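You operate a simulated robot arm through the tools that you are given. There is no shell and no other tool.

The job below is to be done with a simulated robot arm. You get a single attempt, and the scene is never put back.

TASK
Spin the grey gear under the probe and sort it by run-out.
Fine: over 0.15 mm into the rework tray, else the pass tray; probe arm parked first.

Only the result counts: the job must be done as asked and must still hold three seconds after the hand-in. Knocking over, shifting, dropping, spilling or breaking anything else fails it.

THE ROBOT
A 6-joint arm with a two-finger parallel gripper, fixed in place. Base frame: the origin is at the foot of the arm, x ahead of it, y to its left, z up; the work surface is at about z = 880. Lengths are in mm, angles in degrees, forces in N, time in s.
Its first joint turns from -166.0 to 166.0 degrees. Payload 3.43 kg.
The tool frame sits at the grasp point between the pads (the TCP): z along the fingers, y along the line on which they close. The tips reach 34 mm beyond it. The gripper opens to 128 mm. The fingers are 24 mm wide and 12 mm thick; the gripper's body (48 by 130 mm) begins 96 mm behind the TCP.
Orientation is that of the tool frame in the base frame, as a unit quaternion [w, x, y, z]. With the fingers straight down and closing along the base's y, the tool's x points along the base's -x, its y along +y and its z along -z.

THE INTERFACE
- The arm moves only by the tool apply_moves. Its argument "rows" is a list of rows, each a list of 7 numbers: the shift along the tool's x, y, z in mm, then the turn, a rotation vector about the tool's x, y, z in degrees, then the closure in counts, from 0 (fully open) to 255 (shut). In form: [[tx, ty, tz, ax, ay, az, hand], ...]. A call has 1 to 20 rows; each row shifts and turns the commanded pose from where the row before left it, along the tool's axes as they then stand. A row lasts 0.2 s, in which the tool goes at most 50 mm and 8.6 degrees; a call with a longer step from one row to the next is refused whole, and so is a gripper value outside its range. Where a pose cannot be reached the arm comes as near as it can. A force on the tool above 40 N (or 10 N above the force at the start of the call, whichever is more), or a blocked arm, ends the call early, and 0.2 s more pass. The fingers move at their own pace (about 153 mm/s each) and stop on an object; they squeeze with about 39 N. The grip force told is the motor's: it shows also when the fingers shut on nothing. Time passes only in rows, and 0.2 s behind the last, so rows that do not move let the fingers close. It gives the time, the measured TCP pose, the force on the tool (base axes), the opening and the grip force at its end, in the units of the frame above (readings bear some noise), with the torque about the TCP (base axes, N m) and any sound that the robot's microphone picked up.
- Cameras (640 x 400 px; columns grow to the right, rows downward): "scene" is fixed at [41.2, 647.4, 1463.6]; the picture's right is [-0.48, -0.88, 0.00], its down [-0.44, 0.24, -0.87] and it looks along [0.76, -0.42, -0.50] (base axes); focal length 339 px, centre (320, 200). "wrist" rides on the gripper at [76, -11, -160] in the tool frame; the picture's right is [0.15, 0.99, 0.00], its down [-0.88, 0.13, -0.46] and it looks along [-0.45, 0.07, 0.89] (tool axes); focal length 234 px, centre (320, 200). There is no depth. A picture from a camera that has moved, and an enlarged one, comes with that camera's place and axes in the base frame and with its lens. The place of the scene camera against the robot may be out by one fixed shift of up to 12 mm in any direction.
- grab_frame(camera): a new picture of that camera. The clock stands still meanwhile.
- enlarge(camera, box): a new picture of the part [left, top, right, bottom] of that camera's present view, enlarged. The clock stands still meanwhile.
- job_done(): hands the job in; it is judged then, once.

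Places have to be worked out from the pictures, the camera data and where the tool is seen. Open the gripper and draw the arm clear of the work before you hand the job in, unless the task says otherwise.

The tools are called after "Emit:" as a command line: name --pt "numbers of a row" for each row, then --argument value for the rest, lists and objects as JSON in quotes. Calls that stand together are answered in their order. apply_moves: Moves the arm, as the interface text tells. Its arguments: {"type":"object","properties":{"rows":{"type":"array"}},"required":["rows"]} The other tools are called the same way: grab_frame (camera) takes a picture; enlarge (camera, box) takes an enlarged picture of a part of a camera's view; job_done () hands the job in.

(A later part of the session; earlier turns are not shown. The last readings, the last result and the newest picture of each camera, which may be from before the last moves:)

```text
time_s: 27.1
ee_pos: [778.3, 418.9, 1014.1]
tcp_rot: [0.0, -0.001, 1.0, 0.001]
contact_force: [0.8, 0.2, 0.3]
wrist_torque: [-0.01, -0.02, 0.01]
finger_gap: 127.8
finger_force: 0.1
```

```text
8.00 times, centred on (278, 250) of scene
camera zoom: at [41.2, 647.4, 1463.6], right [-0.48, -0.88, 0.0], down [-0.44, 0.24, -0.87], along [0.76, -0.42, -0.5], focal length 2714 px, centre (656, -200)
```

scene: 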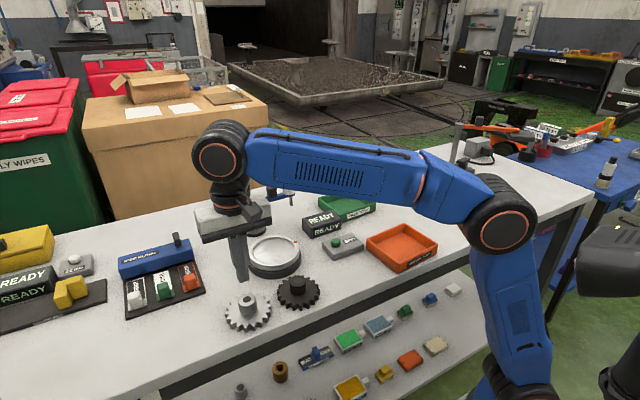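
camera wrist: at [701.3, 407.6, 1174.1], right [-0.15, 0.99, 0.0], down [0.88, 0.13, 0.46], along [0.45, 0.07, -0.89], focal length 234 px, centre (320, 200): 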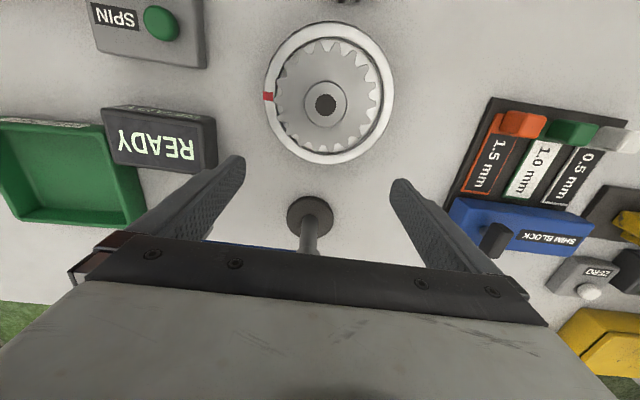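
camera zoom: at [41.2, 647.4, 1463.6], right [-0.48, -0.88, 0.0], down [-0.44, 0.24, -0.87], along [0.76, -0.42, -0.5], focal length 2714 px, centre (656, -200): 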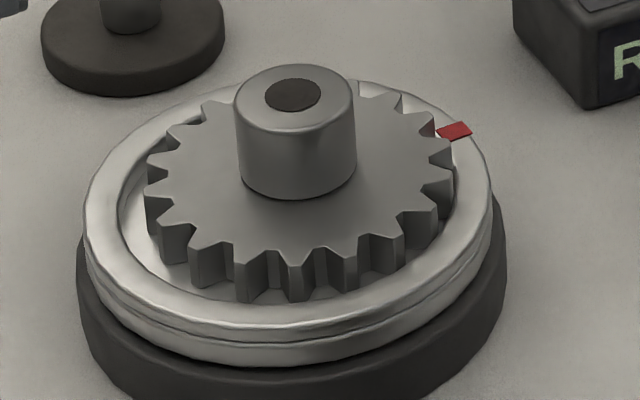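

From nearly straight above, the gear sits flat in the recess but about 4 mm to -y of centre: gear (719.3, 415.3), turntable (718.6, 419.4). I return over the hub, with the tips kept about 3 mm above the gear face this time, and close with the TCP on the turntable's centre so the gear slides back to the middle.

Emit:
apply_moves --pt "20 0 0 0 0 0 60" --pt "25 0.3 0 0 0 0 105" --pt "14 0.3 0 0 0 0 105" --pt "0 0 15 0 0 0 105" --pt "0 0 15 0 0 0 105" --pt "0 0 10 0 0 0 105" --pt "0 0 5 0 0 0 105" --pt "0 0 0 0 0 0 105"

Emit:
enlarge --camera "wrist" --box '[250, 80, 390, 220]'

Emit:
enlarge --camera "scene" --box '[248, 225, 308, 275]'

```text
time_s: 28.9
ee_pos: [718.4, 419.9, 970.2]
tcp_rot: [0.001, 0.0, 1.0, 0.001]
contact_force: [0.0, 0.7, -1.0]
wrist_torque: [0.02, -0.01, -0.05]
finger_gap: 75.2
finger_force: 0.2
```

```text
2.86 times, centred on (320, 150) of wrist
camera zoom: at [642.0, 408.2, 1129.6], right [-0.15, 0.99, 0.0], down [0.88, 0.13, 0.46], along [0.45, 0.07, -0.89], focal length 669 px, centre (320, 343)
```

zoom: 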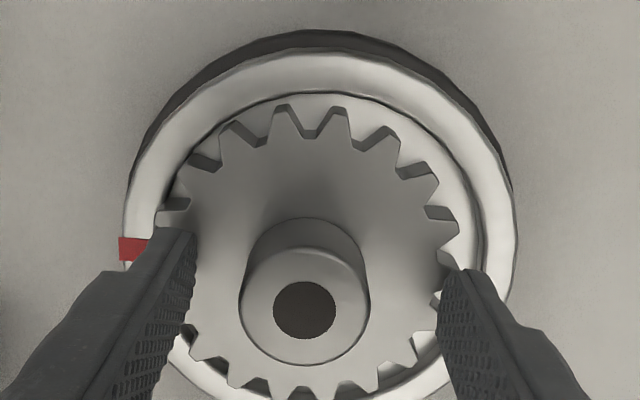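

```text
8.00 times, centred on (278, 250) of scene
camera zoom: at [41.2, 647.4, 1463.6], right [-0.48, -0.88, 0.0], down [-0.44, 0.24, -0.87], along [0.76, -0.42, -0.5], focal length 2714 px, centre (656, -200)
```

zoom: 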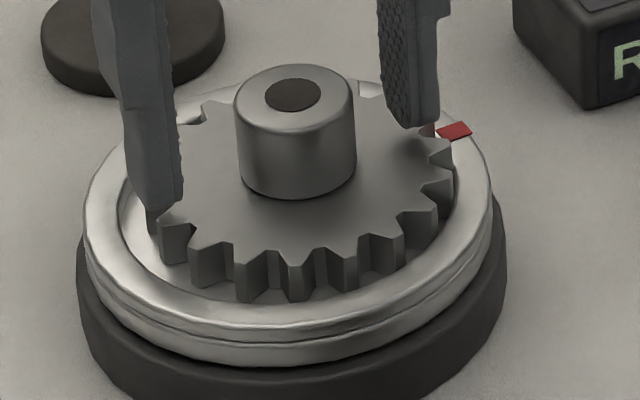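

The tips are about 6 mm above the gear face, around the hub. I close gradually to slide the gear to y of about 420.

Emit:
apply_moves --pt "0 0 0 0 0 0 130" --pt "0 0 0 0 0 0 150" --pt "0 0 0 0 0 0 165" --pt "0 0 0 0 0 0 175" --pt "0 0 0 0 0 0 180" --pt "0 0 0 0 0 0 180"

Emit:
enlarge --camera "wrist" --box '[250, 80, 390, 220]'

```text
time_s: 30.3
ee_pos: [718.1, 418.9, 970.6]
tcp_rot: [0.001, -0.001, 1.0, 0.002]
contact_force: [1.9, -1.6, 0.2]
wrist_torque: [-0.05, 0.01, 0.0]
finger_gap: 38.4
finger_force: 0.7
```

```text
2.86 times, centred on (320, 150) of wrist
camera zoom: at [642.1, 408.2, 1129.6], right [-0.15, 0.99, 0.0], down [0.88, 0.13, 0.46], along [0.45, 0.07, -0.89], focal length 669 px, centre (320, 343)
```

zoom: 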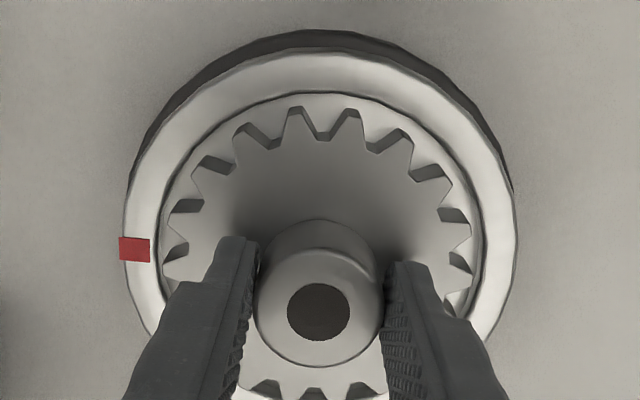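

The gear slid almost to centre; it looks about 0.7 mm short in y. I nudge +0.7 mm, reopen, back away and recheck from above.

Emit:
apply_moves --pt "0 0.7 0 0 0 0 180" --pt "0 0 0 0 0 0 180" --pt "0 0 0 0 0 0 150" --pt "0 0 0 0 0 0 105" --pt "0 0 -15 0 0 0 105" --pt "0 0 -20 0 0 0 105" --pt "-10 0 -9 0 0 0 60" --pt "-24 0 0 0 0 0 0" --pt "-25 0 0 0 0 0 0" --pt "0 0 0 0 0 0 0"

Emit:
enlarge --camera "wrist" --box '[240, 10, 400, 170]'

Emit:
enlarge --camera "scene" --box '[248, 225, 308, 275]'

```text
time_s: 32.5
ee_pos: [777.7, 421.3, 1016.7]
tcp_rot: [0.0, 0.001, 1.0, 0.001]
contact_force: [-0.5, 0.5, -0.5]
wrist_torque: [0.01, 0.0, -0.02]
finger_gap: 127.7
finger_force: 0.2
```

```text
2.50 times, centred on (320, 90) of wrist
camera zoom: at [701.4, 409.8, 1174.4], right [-0.15, 0.99, 0.0], down [0.88, 0.13, 0.46], along [0.45, 0.07, -0.89], focal length 585 px, centre (320, 475)
```

zoom: 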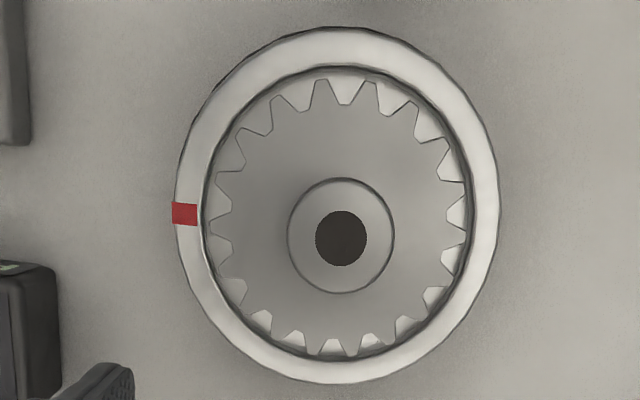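

```text
8.00 times, centred on (278, 250) of scene
camera zoom: at [41.2, 647.4, 1463.6], right [-0.48, -0.88, 0.0], down [-0.44, 0.24, -0.87], along [0.76, -0.42, -0.5], focal length 2714 px, centre (656, -200)
```

zoom: 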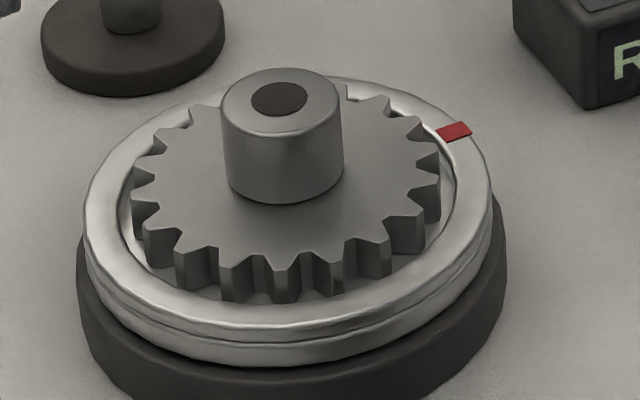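

The gear is now centred within about 0.7 mm, flat in the recess. Next I study the probe arm from the scene camera.

Emit:
grab_frame --camera "scene"

Emit:
enlarge --camera "scene" --box '[238, 178, 308, 248]'

Emit:
grab_frame --camera "wrist"

```text
taken
```

scene: 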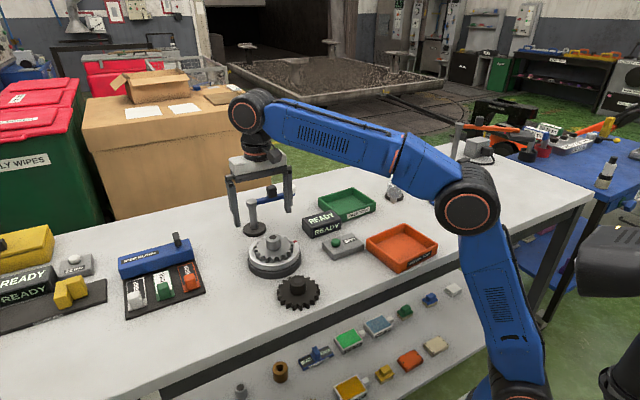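

```text
5.71 times, centred on (273, 213) of scene
camera zoom: at [41.2, 647.4, 1463.6], right [-0.48, -0.88, 0.0], down [-0.44, 0.24, -0.87], along [0.76, -0.42, -0.5], focal length 1939 px, centre (589, 126)
```

zoom: 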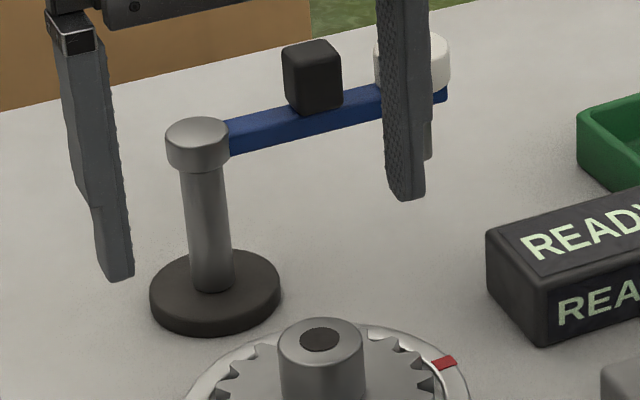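

```text
taken
camera wrist: at [701.4, 409.8, 1174.4], right [-0.15, 0.99, 0.0], down [0.88, 0.13, 0.46], along [0.45, 0.07, -0.89], focal length 234 px, centre (320, 200)
```

wrist: 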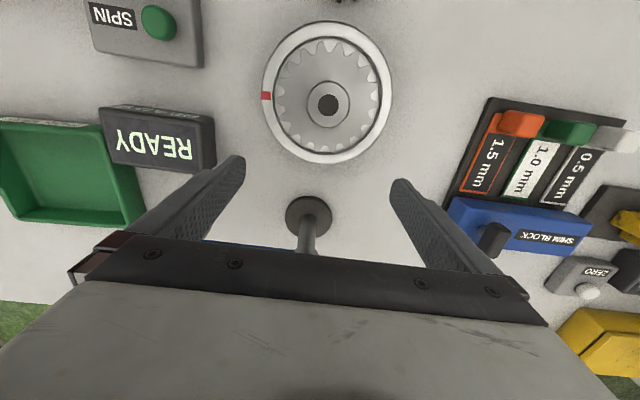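

The probe arm points along -y from a post at about (873, 422). Its bar is at z of about 968–979, with a knob around (873, 360) and the stylus near y 300, bottom at about z 931, so it should swing over the gear face. I'll push the bar around with closed, outward-tilted fingers: first I close, move to y of about 250 clear of the arm, tilt 25° and look.

Emit:
apply_moves --pt "0 0 -5 0 0 0 255" --pt "0 -34 0 0 0 0 255" --pt "0 -34 0 0 0 0 255" --pt "0 -34 0 0 0 0 255" --pt "0 -34 0 0 0 0 255" --pt "0 -34 0 0 0 0 255" --pt "0 0 0 0 -8.3 0 255" --pt "0 0 0 0 -8.3 0 255" --pt "0 0 0 0 -8.4 0 255" --pt "0 0 0 0 0 0 255"

Emit:
grab_frame --camera "wrist"

Emit:
grab_frame --camera "scene"

Emit:
enlarge --camera "scene" --box '[238, 178, 308, 248]'

```text
time_s: 34.7
ee_pos: [776.1, 251.2, 1019.1]
tcp_rot: [0.218, 0.0, 0.976, 0.001]
contact_force: [0.8, -0.2, 0.2]
wrist_torque: [0.01, 0.0, 0.02]
finger_gap: 0.1
finger_force: 33.0
```

```text
taken
camera wrist: at [640.0, 239.7, 1130.9], right [-0.13, 0.99, -0.06], down [0.6, 0.13, 0.79], along [0.79, 0.07, -0.61], focal length 234 px, centre (320, 200)
```

wrist: 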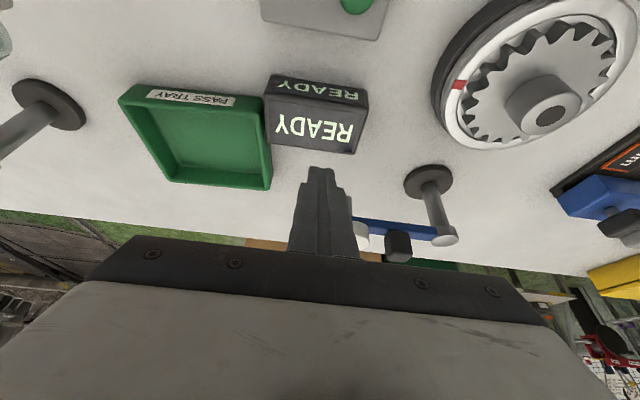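

```text
taken
```

scene: 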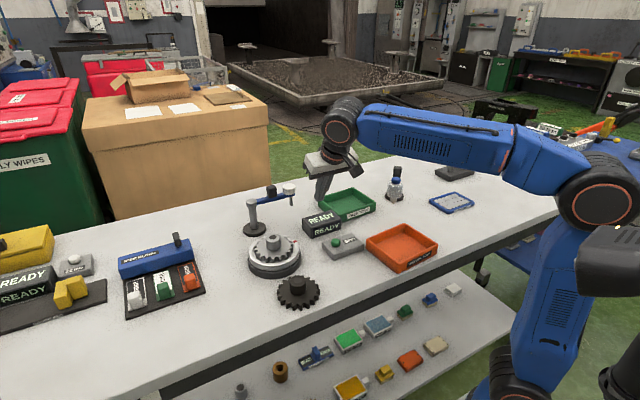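

```text
5.71 times, centred on (273, 213) of scene
camera zoom: at [41.2, 647.4, 1463.6], right [-0.48, -0.88, 0.0], down [-0.44, 0.24, -0.87], along [0.76, -0.42, -0.5], focal length 1939 px, centre (589, 126)
```

zoom: 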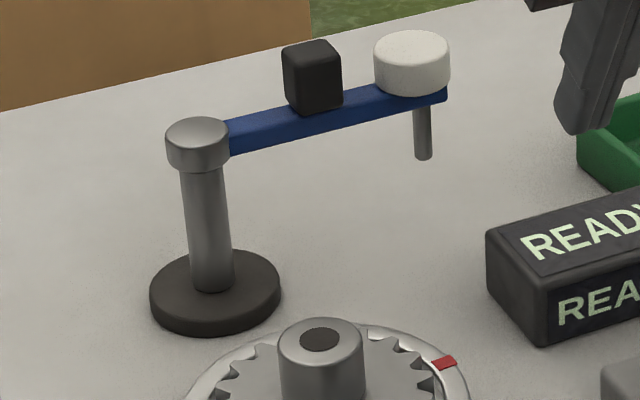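

From both cameras the post axis is at about (871, 419), the knob is about 63 mm from the axis and the stylus about 118 mm. I move the tilted fingertips around past the arm's free end to its far (+x) side, staying at y of about 250.

Emit:
apply_moves --pt "-18.5 0 12.7 0 0 0 255" --pt "-18.5 0 12.7 0 0 0 255" --pt "-18.5 0 12.7 0 0 0 255" --pt "-18.5 0 12.7 0 0 0 255" --pt "-18.3 0 12.5 0 0 0 255" --pt "0 0 0 0 0 0 255"

Emit:
grab_frame --camera "wrist"

Emit:
enlarge --camera "scene" --box '[230, 140, 350, 240]'

```text
time_s: 36.1
ee_pos: [886.8, 251.2, 999.9]
tcp_rot: [0.216, 0.001, 0.976, 0.0]
contact_force: [-0.3, -0.3, 0.3]
wrist_torque: [0.02, 0.01, -0.03]
finger_gap: 0.0
finger_force: 33.0
```

```text
taken
camera wrist: at [751.0, 239.1, 1112.1], right [-0.13, 0.99, -0.06], down [0.6, 0.13, 0.79], along [0.79, 0.07, -0.61], focal length 234 px, centre (320, 200)
```

wrist: 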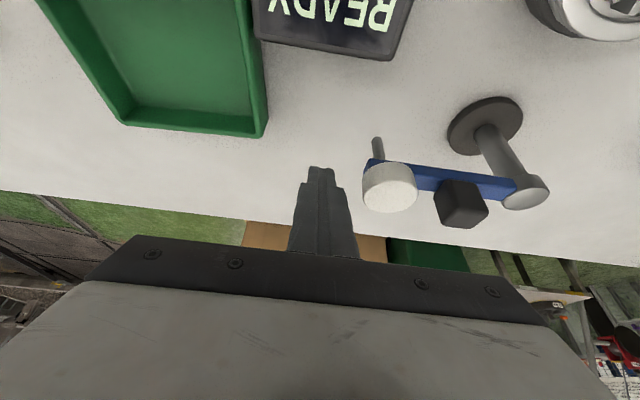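

```text
4.00 times, centred on (290, 190) of scene
camera zoom: at [41.2, 647.4, 1463.6], right [-0.48, -0.88, 0.0], down [-0.44, 0.24, -0.87], along [0.76, -0.42, -0.5], focal length 1357 px, centre (440, 240)
```

zoom: 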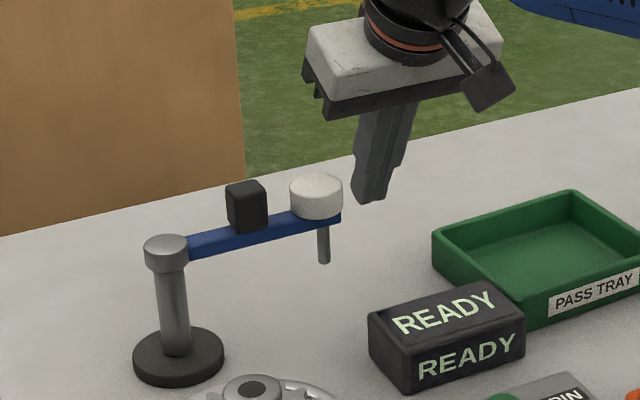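

The wrist view shows the arm clearly: cap at about (877, 302) with about 20 mm radius, knob at about (872, 354). The cap leaves little room, so I'll push on the knob from its far side. First I raise the tip to z of about 985 and move out to x of about 920 so it clears the cap.

Emit:
apply_moves --pt "-12 0 -3.25 0 0 0 255" --pt "-12 0 -3.25 0 0 0 255" --pt "0 0 0 0 0 0 255"

Emit:
apply_moves --pt "0 10 0 0 0 0 255" --pt "0 0 0 0 0 0 255"

Emit:
grab_frame --camera "wrist"

```text
time_s: 36.9
ee_pos: [906.0, 252.1, 1017.4]
tcp_rot: [0.217, 0.0, 0.976, 0.001]
contact_force: [-0.2, 0.5, -0.5]
wrist_torque: [-0.01, -0.01, 0.04]
finger_gap: 0.0
finger_force: 33.0
```

```text
time_s: 37.5
ee_pos: [906.3, 262.0, 1017.7]
tcp_rot: [0.217, 0.0, 0.976, 0.002]
contact_force: [-0.1, -0.4, -0.3]
wrist_torque: [0.0, -0.01, 0.02]
finger_gap: 0.0
finger_force: 33.0
```

```text
taken
camera wrist: at [769.7, 250.7, 1129.1], right [-0.13, 0.99, -0.06], down [0.6, 0.13, 0.79], along [0.79, 0.07, -0.61], focal length 234 px, centre (320, 200)
```

wrist: 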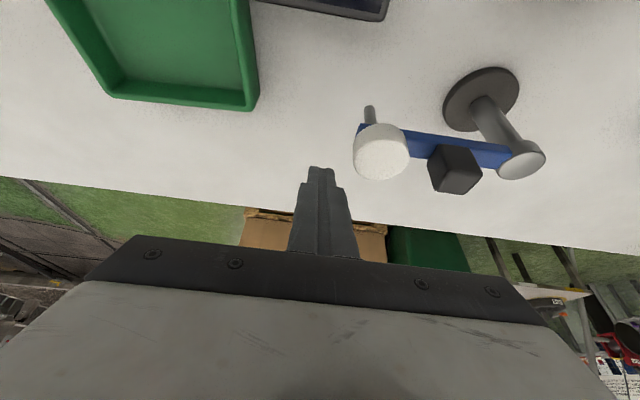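

Reach is fine. The cap's outer edge is near x 899, so I move 6 mm further out for clearance and then slide along +y past the cap.

Emit:
apply_moves --pt "-5.4 0 2.5 0 0 0 255" --pt "0 12 0 0 0 0 255" --pt "0 15 0 0 0 0 255" --pt "0 15 0 0 0 0 255" --pt "0 15 0 0 0 0 255" --pt "0 0 0 0 0 0 255"

Emit:
grab_frame --camera "wrist"

Emit:
enlarge --camera "scene" --box '[230, 140, 350, 240]'

```text
time_s: 38.9
ee_pos: [911.6, 318.4, 1016.1]
tcp_rot: [0.217, 0.0, 0.976, 0.001]
contact_force: [0.6, 0.3, -0.8]
wrist_torque: [-0.02, 0.04, 0.02]
finger_gap: 0.0
finger_force: 32.5
```

```text
taken
camera wrist: at [774.7, 307.1, 1128.5], right [-0.13, 0.99, -0.06], down [0.6, 0.13, 0.79], along [0.79, 0.07, -0.61], focal length 234 px, centre (320, 200)
```

wrist: 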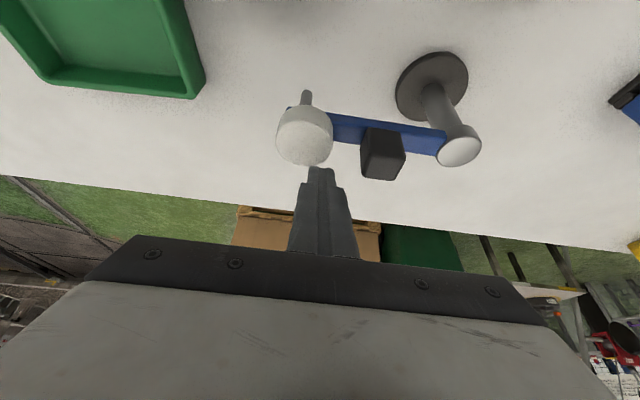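

```text
4.00 times, centred on (290, 190) of scene
camera zoom: at [41.2, 647.4, 1463.6], right [-0.48, -0.88, 0.0], down [-0.44, 0.24, -0.87], along [0.76, -0.42, -0.5], focal length 1357 px, centre (440, 240)
```

zoom: 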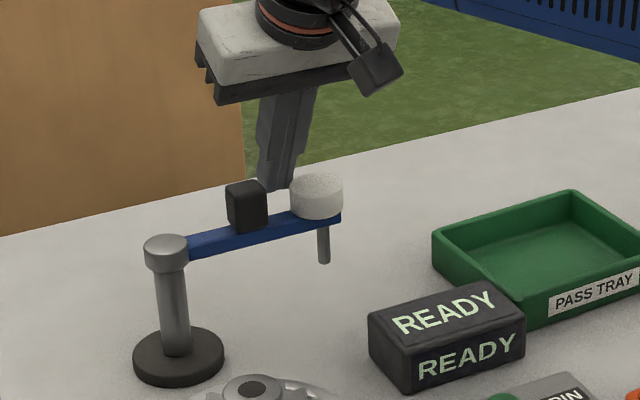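

Knob centre is at about (876, 357). I slide on to y of about 357, coming in slightly in x to stay within reach, which puts the finger behind the knob.

Emit:
apply_moves --pt "0 12 0 0 0 0 255" --pt "4.5 14 -2.1 0 0 0 255" --pt "3 13 -1.4 0 0 0 255" --pt "0 0 0 0 0 0 255"

Emit:
grab_frame --camera "wrist"

Emit:
enlarge --camera "scene" --box '[230, 140, 350, 240]'

```text
time_s: 39.9
ee_pos: [904.3, 357.3, 1016.5]
tcp_rot: [0.218, 0.0, 0.976, 0.002]
contact_force: [0.0, 0.1, 0.0]
wrist_torque: [0.02, -0.02, 0.03]
finger_gap: 0.0
finger_force: 32.9
```

```text
taken
camera wrist: at [767.7, 345.9, 1129.3], right [-0.13, 0.99, -0.06], down [0.6, 0.13, 0.79], along [0.79, 0.07, -0.61], focal length 234 px, centre (320, 200)
```

wrist: 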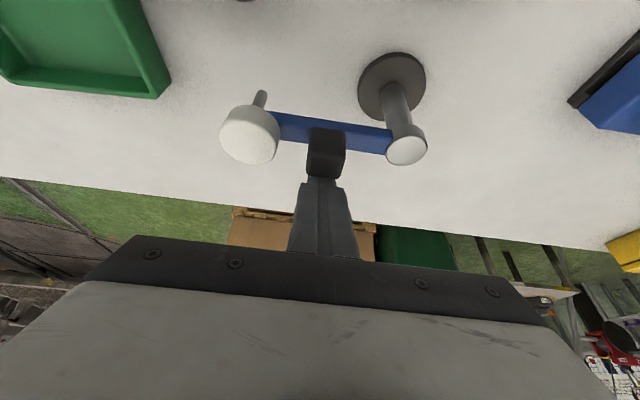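

```text
4.00 times, centred on (290, 190) of scene
camera zoom: at [41.2, 647.4, 1463.6], right [-0.48, -0.88, 0.0], down [-0.44, 0.24, -0.87], along [0.76, -0.42, -0.5], focal length 1357 px, centre (440, 240)
```

zoom: 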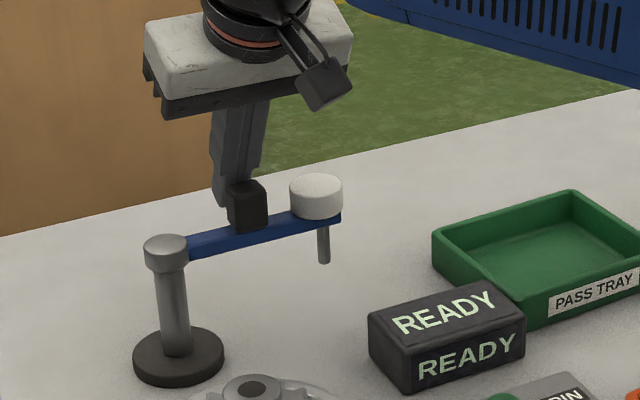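

The finger is directly behind the knob. I start pulling the knob toward -x slowly and check that the arm follows.

Emit:
apply_moves --pt "4.84 0 -2.28 0 0 0 255" --pt "4.84 0 -2.28 0 0 0 255" --pt "5.38 -1.5 -2.53 0 0 0 255" --pt "5.38 -1.5 -2.53 0 0 0 255" --pt "0 0 0 0 0 0 255"

Emit:
grab_frame --camera "wrist"

Emit:
enlarge --camera "scene" --box '[230, 140, 350, 240]'

```text
time_s: 41.1
ee_pos: [883.4, 353.3, 1017.8]
tcp_rot: [0.218, 0.0, 0.976, 0.0]
contact_force: [-0.2, -0.1, 0.7]
wrist_torque: [-0.02, 0.03, 0.02]
finger_gap: 0.0
finger_force: 32.8
```

```text
taken
camera wrist: at [744.7, 343.0, 1129.6], right [-0.13, 0.99, -0.06], down [0.6, 0.13, 0.79], along [0.79, 0.07, -0.61], focal length 234 px, centre (320, 200)
```

wrist: 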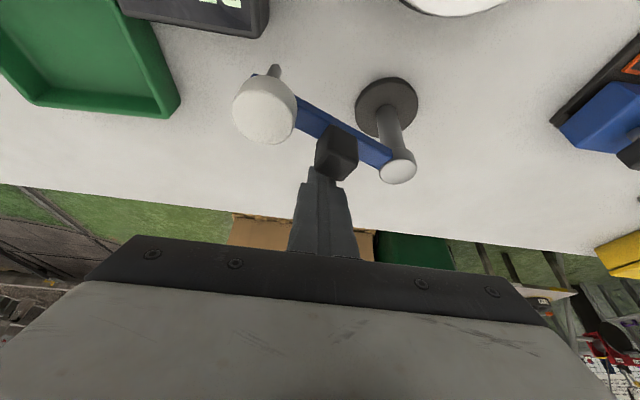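

```text
4.00 times, centred on (290, 190) of scene
camera zoom: at [41.2, 647.4, 1463.6], right [-0.48, -0.88, 0.0], down [-0.44, 0.24, -0.87], along [0.76, -0.42, -0.5], focal length 1357 px, centre (440, 240)
```

zoom: 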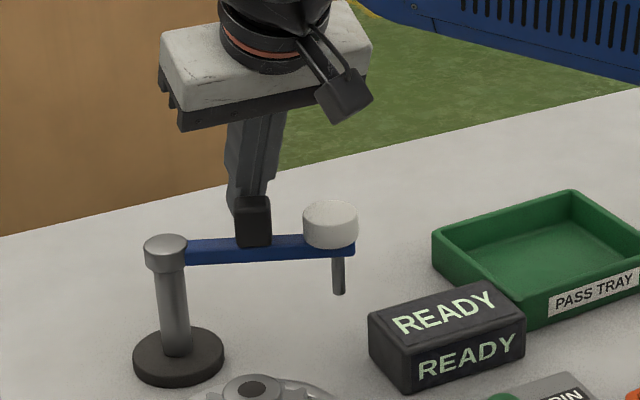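

The arm follows freely, with almost no resistance, and is at about 23° now. I continue along the arc.

Emit:
apply_moves --pt "6.15 0.3 -2.9 0 0 0 255" --pt "6.15 0.3 -2.9 0 0 0 255" --pt "5.57 0.8 -2.62 0 0 0 255" --pt "5.57 0.8 -2.62 0 0 0 255" --pt "5.2 1.4 -2.45 0 0 0 255" --pt "5.2 1.4 -2.45 0 0 0 255" --pt "0 0 0 0 0 0 255"

Emit:
grab_frame --camera "wrist"

Emit:
enlarge --camera "scene" --box '[230, 160, 350, 260]'

```text
time_s: 42.7
ee_pos: [842.7, 358.3, 1017.8]
tcp_rot: [0.217, 0.0, 0.976, 0.001]
contact_force: [-0.2, 0.1, -0.5]
wrist_torque: [0.04, -0.06, -0.01]
finger_gap: 0.0
finger_force: 33.4
```

```text
taken
camera wrist: at [707.0, 347.9, 1129.4], right [-0.13, 0.99, -0.06], down [0.6, 0.13, 0.79], along [0.79, 0.07, -0.61], focal length 234 px, centre (320, 200)
```

wrist: 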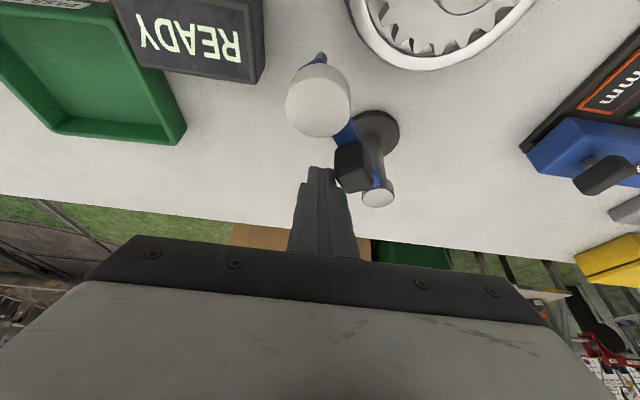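

```text
4.00 times, centred on (290, 210) of scene
camera zoom: at [41.2, 647.4, 1463.6], right [-0.48, -0.88, 0.0], down [-0.44, 0.24, -0.87], along [0.76, -0.42, -0.5], focal length 1357 px, centre (440, 160)
```

zoom: 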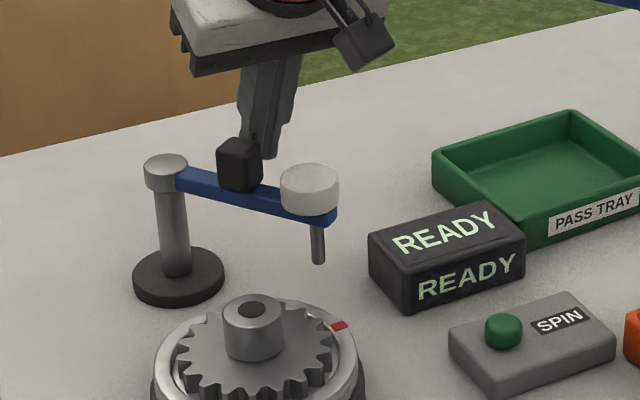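

The arm is at about 54°. I advance to roughly 70°, before the stylus reaches the gear's edge, and check its height against the gear face.

Emit:
apply_moves --pt "4.0 1.6 -1.88 0 0 0 255" --pt "3.9 1.9 -1.84 0 0 0 255" --pt "3.7 2.1 -1.74 0 0 0 255" --pt "3.5 2.3 -1.65 0 0 0 255" --pt "0 0 0 0 0 0 255"

Emit:
grab_frame --camera "wrist"

Emit:
enlarge --camera "scene" --box '[240, 190, 320, 270]'

```text
time_s: 43.9
ee_pos: [825.6, 366.2, 1016.9]
tcp_rot: [0.217, -0.001, 0.976, 0.002]
contact_force: [0.1, -1.6, 0.2]
wrist_torque: [-0.01, 0.01, 0.03]
finger_gap: 0.0
finger_force: 32.9
```

```text
taken
camera wrist: at [690.0, 355.6, 1129.2], right [-0.13, 0.99, -0.06], down [0.6, 0.13, 0.79], along [0.79, 0.07, -0.61], focal length 234 px, centre (320, 200)
```

wrist: 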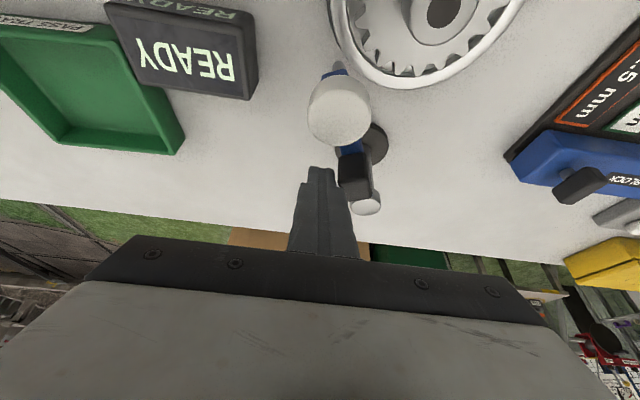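

```text
5.00 times, centred on (280, 230) of scene
camera zoom: at [41.2, 647.4, 1463.6], right [-0.48, -0.88, 0.0], down [-0.44, 0.24, -0.87], along [0.76, -0.42, -0.5], focal length 1696 px, centre (520, 50)
```

zoom: 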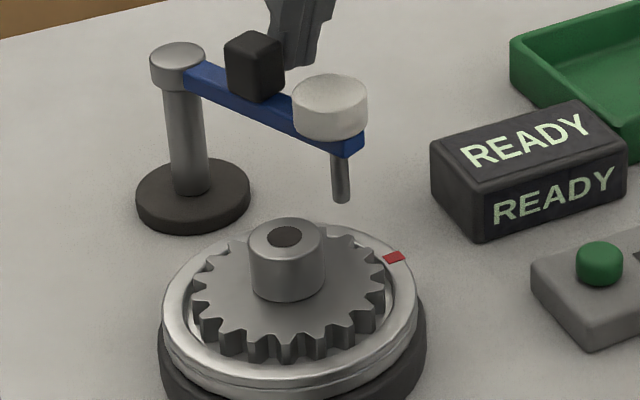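

The arm is at about 65°. I nudge it a few degrees further and compare the stylus tip with the gear face from the scene camera.

Emit:
apply_moves --pt "2.7 2.2 -1.28 0 0 0 255" --pt "2.6 2.3 -1.22 0 0 0 255" --pt "0 0 0 0 0 0 255"

Emit:
enlarge --camera "scene" --box '[250, 195, 310, 265]'

Emit:
enlarge --camera "wrist" --box '[240, 0, 480, 220]'

```text
time_s: 44.7
ee_pos: [821.3, 371.5, 1016.9]
tcp_rot: [0.217, 0.0, 0.976, 0.0]
contact_force: [-0.1, 0.7, -0.5]
wrist_torque: [0.01, 0.02, 0.03]
finger_gap: 0.0
finger_force: 32.8
```

```text
5.71 times, centred on (280, 230) of scene
camera zoom: at [41.2, 647.4, 1463.6], right [-0.48, -0.88, 0.0], down [-0.44, 0.24, -0.87], along [0.76, -0.42, -0.5], focal length 1939 px, centre (549, 29)
```

zoom: 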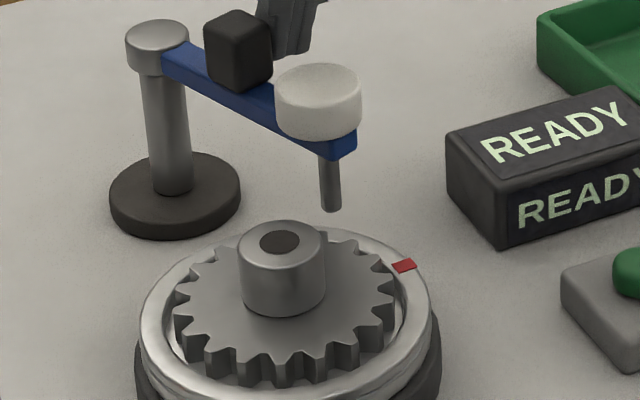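

```text
1.82 times, centred on (360, 110) of wrist
camera zoom: at [684.7, 360.4, 1129.1], right [-0.13, 0.99, -0.06], down [0.6, 0.13, 0.79], along [0.79, 0.07, -0.61], focal length 426 px, centre (247, 364)
```

zoom: 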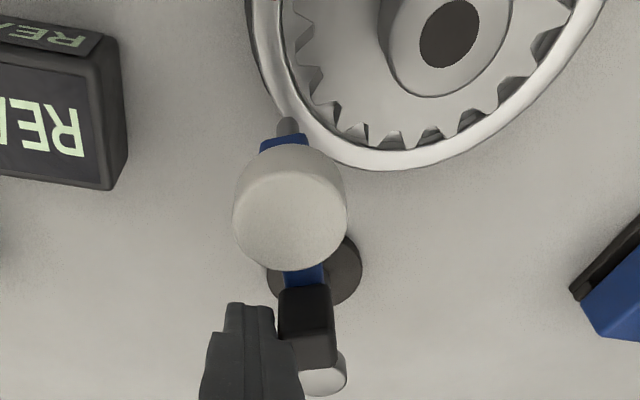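

The stylus tip appears about 2 mm above the gear face plane (z of about 932), so it should clear. I continue in small steps to about 80°.

Emit:
apply_moves --pt "2.4 2.6 -1.13 0 0 0 255" --pt "2.2 2.8 -1.03 0 0 0 255" --pt "0 0 0 0 0 0 255"

Emit:
enlarge --camera "scene" --box '[250, 195, 310, 265]'

Emit:
enlarge --camera "wrist" --box '[240, 0, 480, 220]'

```text
time_s: 45.5
ee_pos: [816.0, 377.4, 1017.8]
tcp_rot: [0.217, 0.0, 0.976, 0.001]
contact_force: [-0.6, -0.2, -0.5]
wrist_torque: [-0.03, 0.01, 0.04]
finger_gap: 0.0
finger_force: 33.3
```

```text
5.71 times, centred on (280, 230) of scene
camera zoom: at [41.2, 647.4, 1463.6], right [-0.48, -0.88, 0.0], down [-0.44, 0.24, -0.87], along [0.76, -0.42, -0.5], focal length 1939 px, centre (549, 29)
```

zoom: 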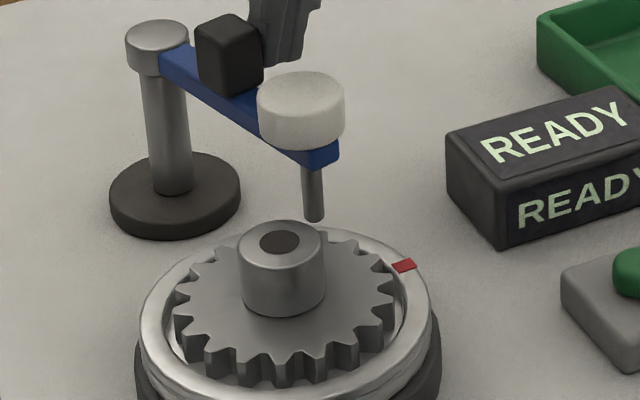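

```text
1.82 times, centred on (360, 110) of wrist
camera zoom: at [680.0, 366.3, 1129.2], right [-0.13, 0.99, -0.06], down [0.6, 0.13, 0.79], along [0.79, 0.07, -0.61], focal length 426 px, centre (247, 364)
```

zoom: 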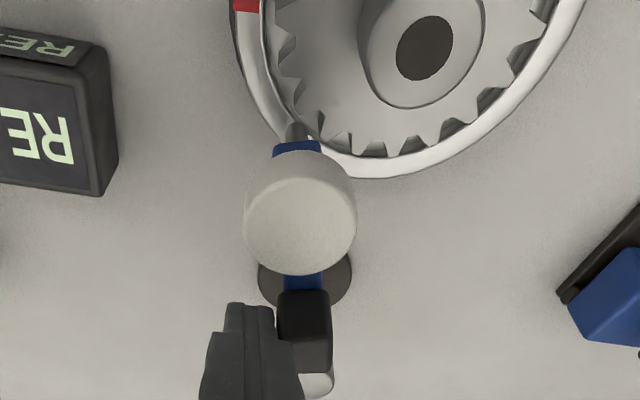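

The stylus is just at the gear's edge and the gear hasn't moved. I continue gently, watching the gear.

Emit:
apply_moves --pt "1.6 2.3 -0.75 0 0 0 255" --pt "1.5 2.4 -0.7 0 0 0 255" --pt "0 0 0 0 0 0 255"

Emit:
enlarge --camera "scene" --box '[250, 195, 310, 265]'

Emit:
enlarge --camera "wrist" --box '[240, 0, 480, 220]'

```text
time_s: 46.3
ee_pos: [813.0, 382.1, 1016.8]
tcp_rot: [0.217, 0.0, 0.976, 0.001]
contact_force: [0.6, 0.5, 0.0]
wrist_torque: [0.01, -0.01, -0.02]
finger_gap: 0.0
finger_force: 33.1
```

```text
5.71 times, centred on (280, 230) of scene
camera zoom: at [41.2, 647.4, 1463.6], right [-0.48, -0.88, 0.0], down [-0.44, 0.24, -0.87], along [0.76, -0.42, -0.5], focal length 1939 px, centre (549, 29)
```

zoom: 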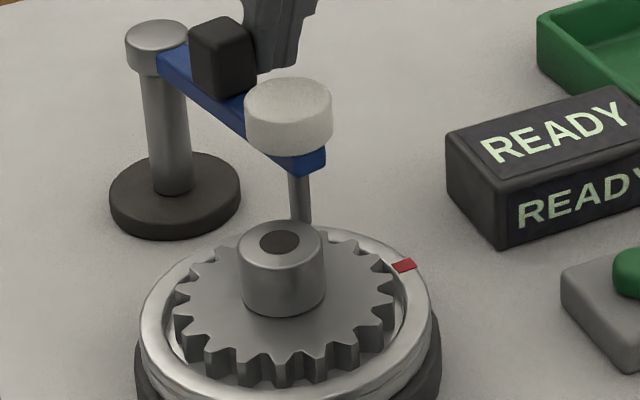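

```text
1.82 times, centred on (360, 110) of wrist
camera zoom: at [676.5, 370.7, 1128.9], right [-0.13, 0.99, -0.06], down [0.6, 0.13, 0.79], along [0.79, 0.07, -0.61], focal length 426 px, centre (247, 364)
```

zoom: 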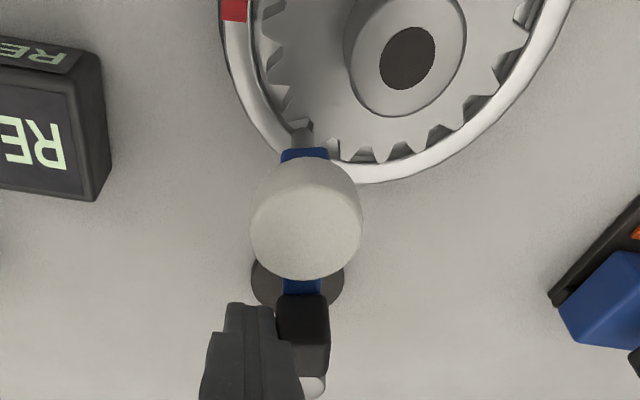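

The stylus passes over the teeth without moving the gear. I continue toward the turntable centreline.

Emit:
apply_moves --pt "1.3 2.5 -0.61 0 0 0 255" --pt "1.2 2.5 -0.56 0 0 0 255" --pt "1.1 2.5 -0.52 0 0 0 255" --pt "0 0 0 0 0 0 255"

Emit:
enlarge --camera "scene" --box '[250, 195, 310, 265]'

Emit:
enlarge --camera "wrist" --box '[240, 0, 480, 220]'

```text
time_s: 47.3
ee_pos: [809.0, 389.1, 1016.5]
tcp_rot: [0.217, 0.0, 0.976, 0.0]
contact_force: [-0.2, 0.1, -0.1]
wrist_torque: [-0.01, -0.03, 0.0]
finger_gap: 0.1
finger_force: 32.8
```

```text
5.71 times, centred on (280, 230) of scene
camera zoom: at [41.2, 647.4, 1463.6], right [-0.48, -0.88, 0.0], down [-0.44, 0.24, -0.87], along [0.76, -0.42, -0.5], focal length 1939 px, centre (549, 29)
```

zoom: 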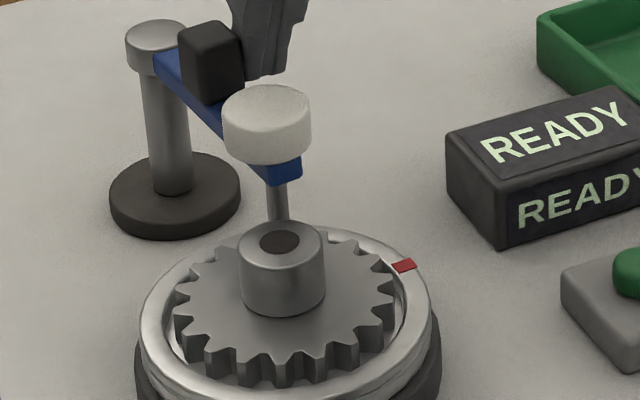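

```text
1.82 times, centred on (360, 110) of wrist
camera zoom: at [672.5, 377.8, 1129.1], right [-0.13, 0.99, -0.06], down [0.6, 0.13, 0.79], along [0.79, 0.07, -0.61], focal length 426 px, centre (247, 364)
```

zoom: 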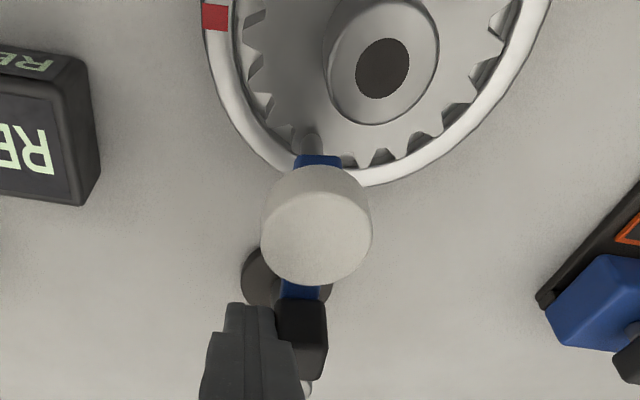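

The arm is at about 84°. A few more degrees will line it up with the gear axis.

Emit:
apply_moves --pt "0.7 2.3 -0.33 0 0 0 255" --pt "0.6 2.3 -0.28 0 0 0 255" --pt "0.5 2.2 -0.24 0 0 0 255" --pt "0 0 0 0 0 0 255"

Emit:
enlarge --camera "scene" --box '[250, 195, 310, 265]'

Emit:
enlarge --camera "wrist" --box '[240, 0, 480, 220]'

```text
time_s: 48.3
ee_pos: [806.1, 396.8, 1017.7]
tcp_rot: [0.217, -0.001, 0.976, 0.001]
contact_force: [-0.4, -0.5, 0.1]
wrist_torque: [-0.02, -0.02, 0.0]
finger_gap: 0.0
finger_force: 32.7
```

```text
5.71 times, centred on (280, 230) of scene
camera zoom: at [41.2, 647.4, 1463.6], right [-0.48, -0.88, 0.0], down [-0.44, 0.24, -0.87], along [0.76, -0.42, -0.5], focal length 1939 px, centre (549, 29)
```

zoom: 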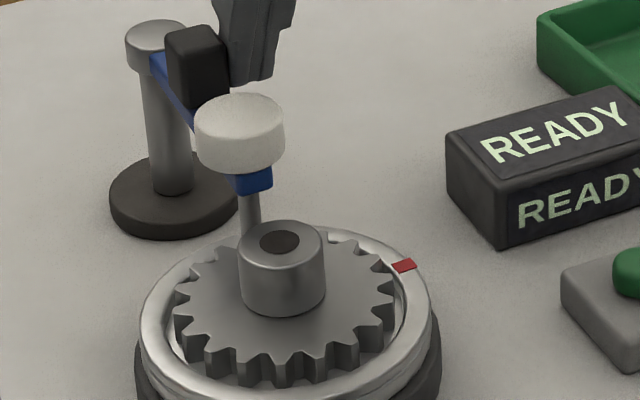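

```text
1.82 times, centred on (360, 110) of wrist
camera zoom: at [670.1, 385.2, 1129.3], right [-0.13, 0.99, -0.06], down [0.6, 0.13, 0.79], along [0.79, 0.07, -0.61], focal length 426 px, centre (247, 364)
```

zoom: 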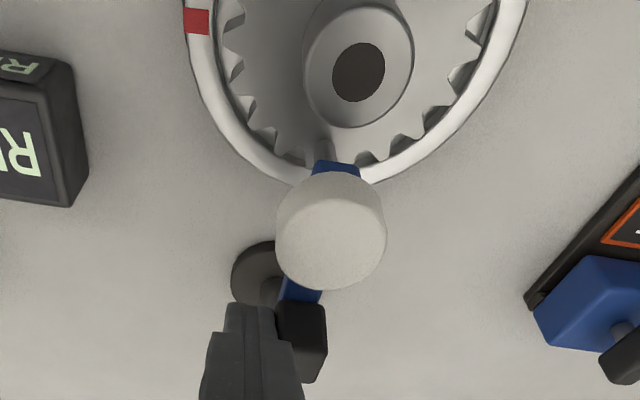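

The cap is at about (761.6, 420.2), so the arm is at about 91° with the stylus over the gear face on the axis line, and the gear hasn't moved. I back the finger off to -y, lift, straighten the tool and go above the SPIN button at about (677, 260).

Emit:
apply_moves --pt "0 -5 0 0 0 0 255" --pt "0 -15 0 0 0 0 255" --pt "0 -20 0 0 0 0 255" --pt "-8.5 0 -18.1 0 0 0 255" --pt "0 0 0 0 8.3 0 255" --pt "0 0 0 0 8.4 0 255" --pt "0 0 0 0 8.3 0 255" --pt "30 -24 0 0 0 0 255" --pt "30 -24 0 0 0 0 255" --pt "30 -24 0 0 0 0 255" --pt "34 -24 0 0 0 0 255" --pt "0 0 0 0 0 0 255"

Emit:
grab_frame --camera "wrist"

Emit:
grab_frame --camera "scene"

Emit:
enlarge --camera "scene" --box '[240, 180, 360, 280]'

```text
time_s: 50.9
ee_pos: [683.5, 258.8, 1036.0]
tcp_rot: [0.001, 0.0, 1.0, 0.001]
contact_force: [0.0, 1.2, -0.4]
wrist_torque: [-0.01, 0.03, -0.02]
finger_gap: 0.0
finger_force: 33.1
```

```text
taken
camera wrist: at [607.5, 247.3, 1194.3], right [-0.15, 0.99, 0.0], down [0.88, 0.13, 0.46], along [0.45, 0.07, -0.89], focal length 234 px, centre (320, 200)
```

wrist: 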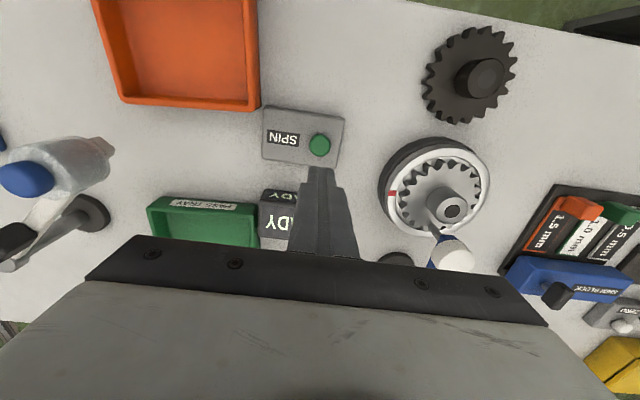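

```text
taken
```

scene: 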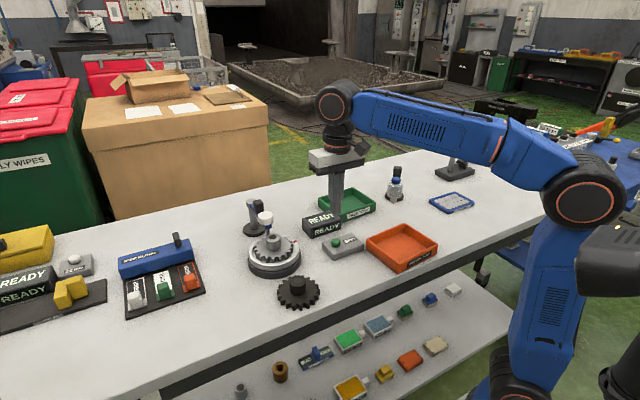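

```text
4.00 times, centred on (300, 230) of scene
camera zoom: at [41.2, 647.4, 1463.6], right [-0.48, -0.88, 0.0], down [-0.44, 0.24, -0.87], along [0.76, -0.42, -0.5], focal length 1357 px, centre (400, 80)
```

zoom: 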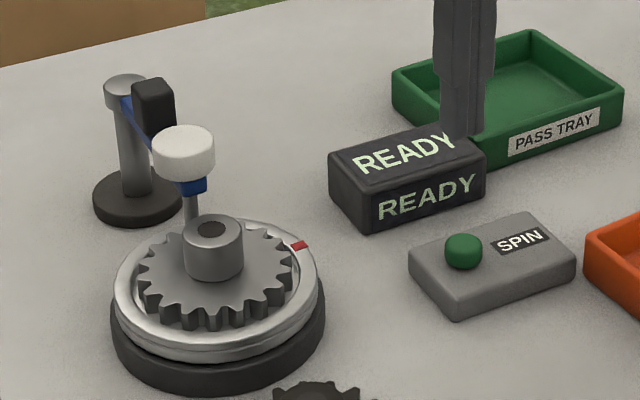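

The probe stays over the gear and the button sits at about (676.5, 258). I centre over it, descend to just above it and then press in small steps.

Emit:
apply_moves --pt "7 -0.5 10 0 0 0 255" --pt "0 0 25 0 0 0 255" --pt "0 0 25 0 0 0 255" --pt "0 0 15 0 0 0 255" --pt "0 0 5 0 0 0 255" --pt "0 0 0 0 0 0 255"

Emit:
enlarge --camera "scene" --box '[300, 190, 380, 270]'

Emit:
enlarge --camera "wrist" --box '[240, 80, 400, 220]'

```text
time_s: 52.3
ee_pos: [676.5, 258.6, 954.5]
tcp_rot: [0.001, 0.0, 1.0, 0.001]
contact_force: [0.2, 0.7, 0.3]
wrist_torque: [-0.02, -0.02, 0.0]
finger_gap: 0.0
finger_force: 33.4
```

```text
5.00 times, centred on (340, 230) of scene
camera zoom: at [41.2, 647.4, 1463.6], right [-0.48, -0.88, 0.0], down [-0.44, 0.24, -0.87], along [0.76, -0.42, -0.5], focal length 1696 px, centre (220, 50)
```

zoom: 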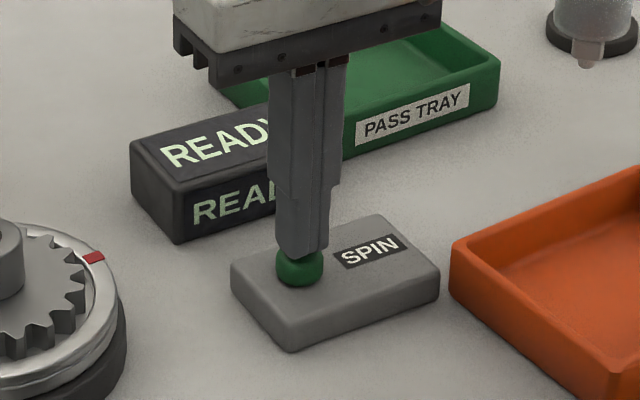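

```text
2.86 times, centred on (320, 150) of wrist
camera zoom: at [599.7, 247.0, 1114.8], right [-0.15, 0.99, 0.0], down [0.88, 0.13, 0.46], along [0.45, 0.07, -0.89], focal length 669 px, centre (320, 343)
```

zoom: 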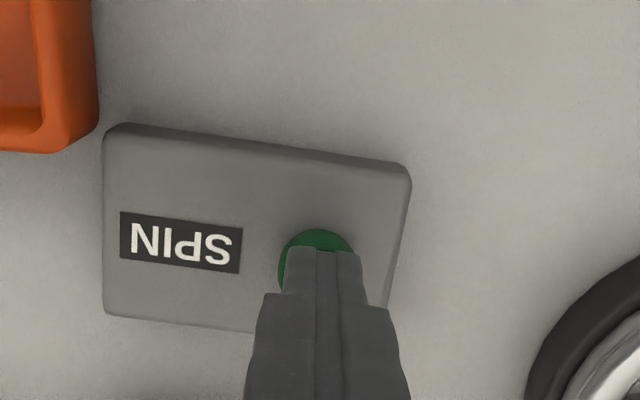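

The tips are right above the green button. I press down slowly.

Emit:
apply_moves --pt "0 -1 3 0 0 0 255" --pt "0 0 2 0 0 0 255" --pt "0 0 2 0 0 0 255"

Emit:
enlarge --camera "scene" --box '[240, 180, 380, 280]'

```text
time_s: 53.1
ee_pos: [676.4, 259.4, 948.4]
tcp_rot: [0.001, 0.0, 1.0, 0.001]
contact_force: [0.4, -1.2, 2.3]
wrist_torque: [-0.04, 0.02, 0.01]
finger_gap: 0.2
finger_force: 32.8
```

```text
4.00 times, centred on (310, 230) of scene
camera zoom: at [41.2, 647.4, 1463.6], right [-0.48, -0.88, 0.0], down [-0.44, 0.24, -0.87], along [0.76, -0.42, -0.5], focal length 1357 px, centre (360, 80)
```

zoom: 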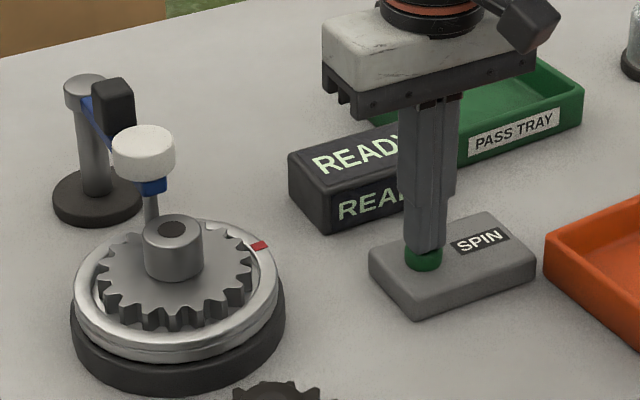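

Contact at about 2 N. I press a few more millimetres until it actuates.

Emit:
apply_moves --pt "0 0 1.5 0 0 0 255" --pt "0 0 1.5 0 0 0 255"

Emit:
enlarge --camera "scene" --box '[240, 180, 380, 280]'

```text
time_s: 53.7
ee_pos: [676.1, 258.2, 946.4]
tcp_rot: [0.001, 0.0, 1.0, 0.001]
contact_force: [0.6, 0.7, 2.9]
wrist_torque: [0.05, -0.02, -0.01]
finger_gap: 0.1
finger_force: 32.9
heard: click
```

```text
4.00 times, centred on (310, 230) of scene
camera zoom: at [41.2, 647.4, 1463.6], right [-0.48, -0.88, 0.0], down [-0.44, 0.24, -0.87], along [0.76, -0.42, -0.5], focal length 1357 px, centre (360, 80)
```

zoom: 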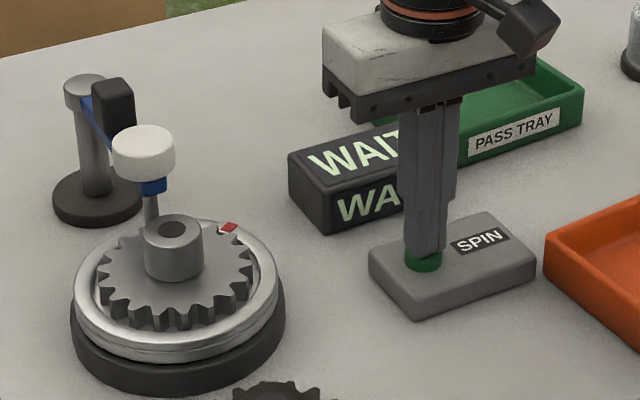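

The button clicked, the display shows WAIT and the turntable is turning. I lift off the button, move clear and wait for the reading.

Emit:
apply_moves --pt "0 0 -5 0 0 0 255" --pt "0 0 -20 0 0 0 255" --pt "10 0 -30 0 0 0 255" --pt "30 0 -20 0 0 0 255" --pt "30 0 0 0 0 0 255" --pt "0 0 0 0 0 0 255"

Emit:
enlarge --camera "scene" --box '[240, 180, 380, 280]'

```text
time_s: 55.1
ee_pos: [606.8, 258.2, 1022.5]
tcp_rot: [0.001, 0.0, 1.0, 0.0]
contact_force: [-0.3, 0.0, -0.1]
wrist_torque: [0.04, -0.01, 0.02]
finger_gap: 0.2
finger_force: 32.5
```

```text
4.00 times, centred on (310, 230) of scene
camera zoom: at [41.2, 647.4, 1463.6], right [-0.48, -0.88, 0.0], down [-0.44, 0.24, -0.87], along [0.76, -0.42, -0.5], focal length 1357 px, centre (360, 80)
```

zoom: 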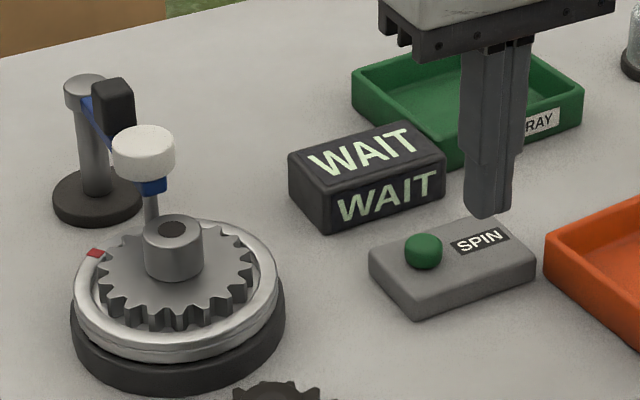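

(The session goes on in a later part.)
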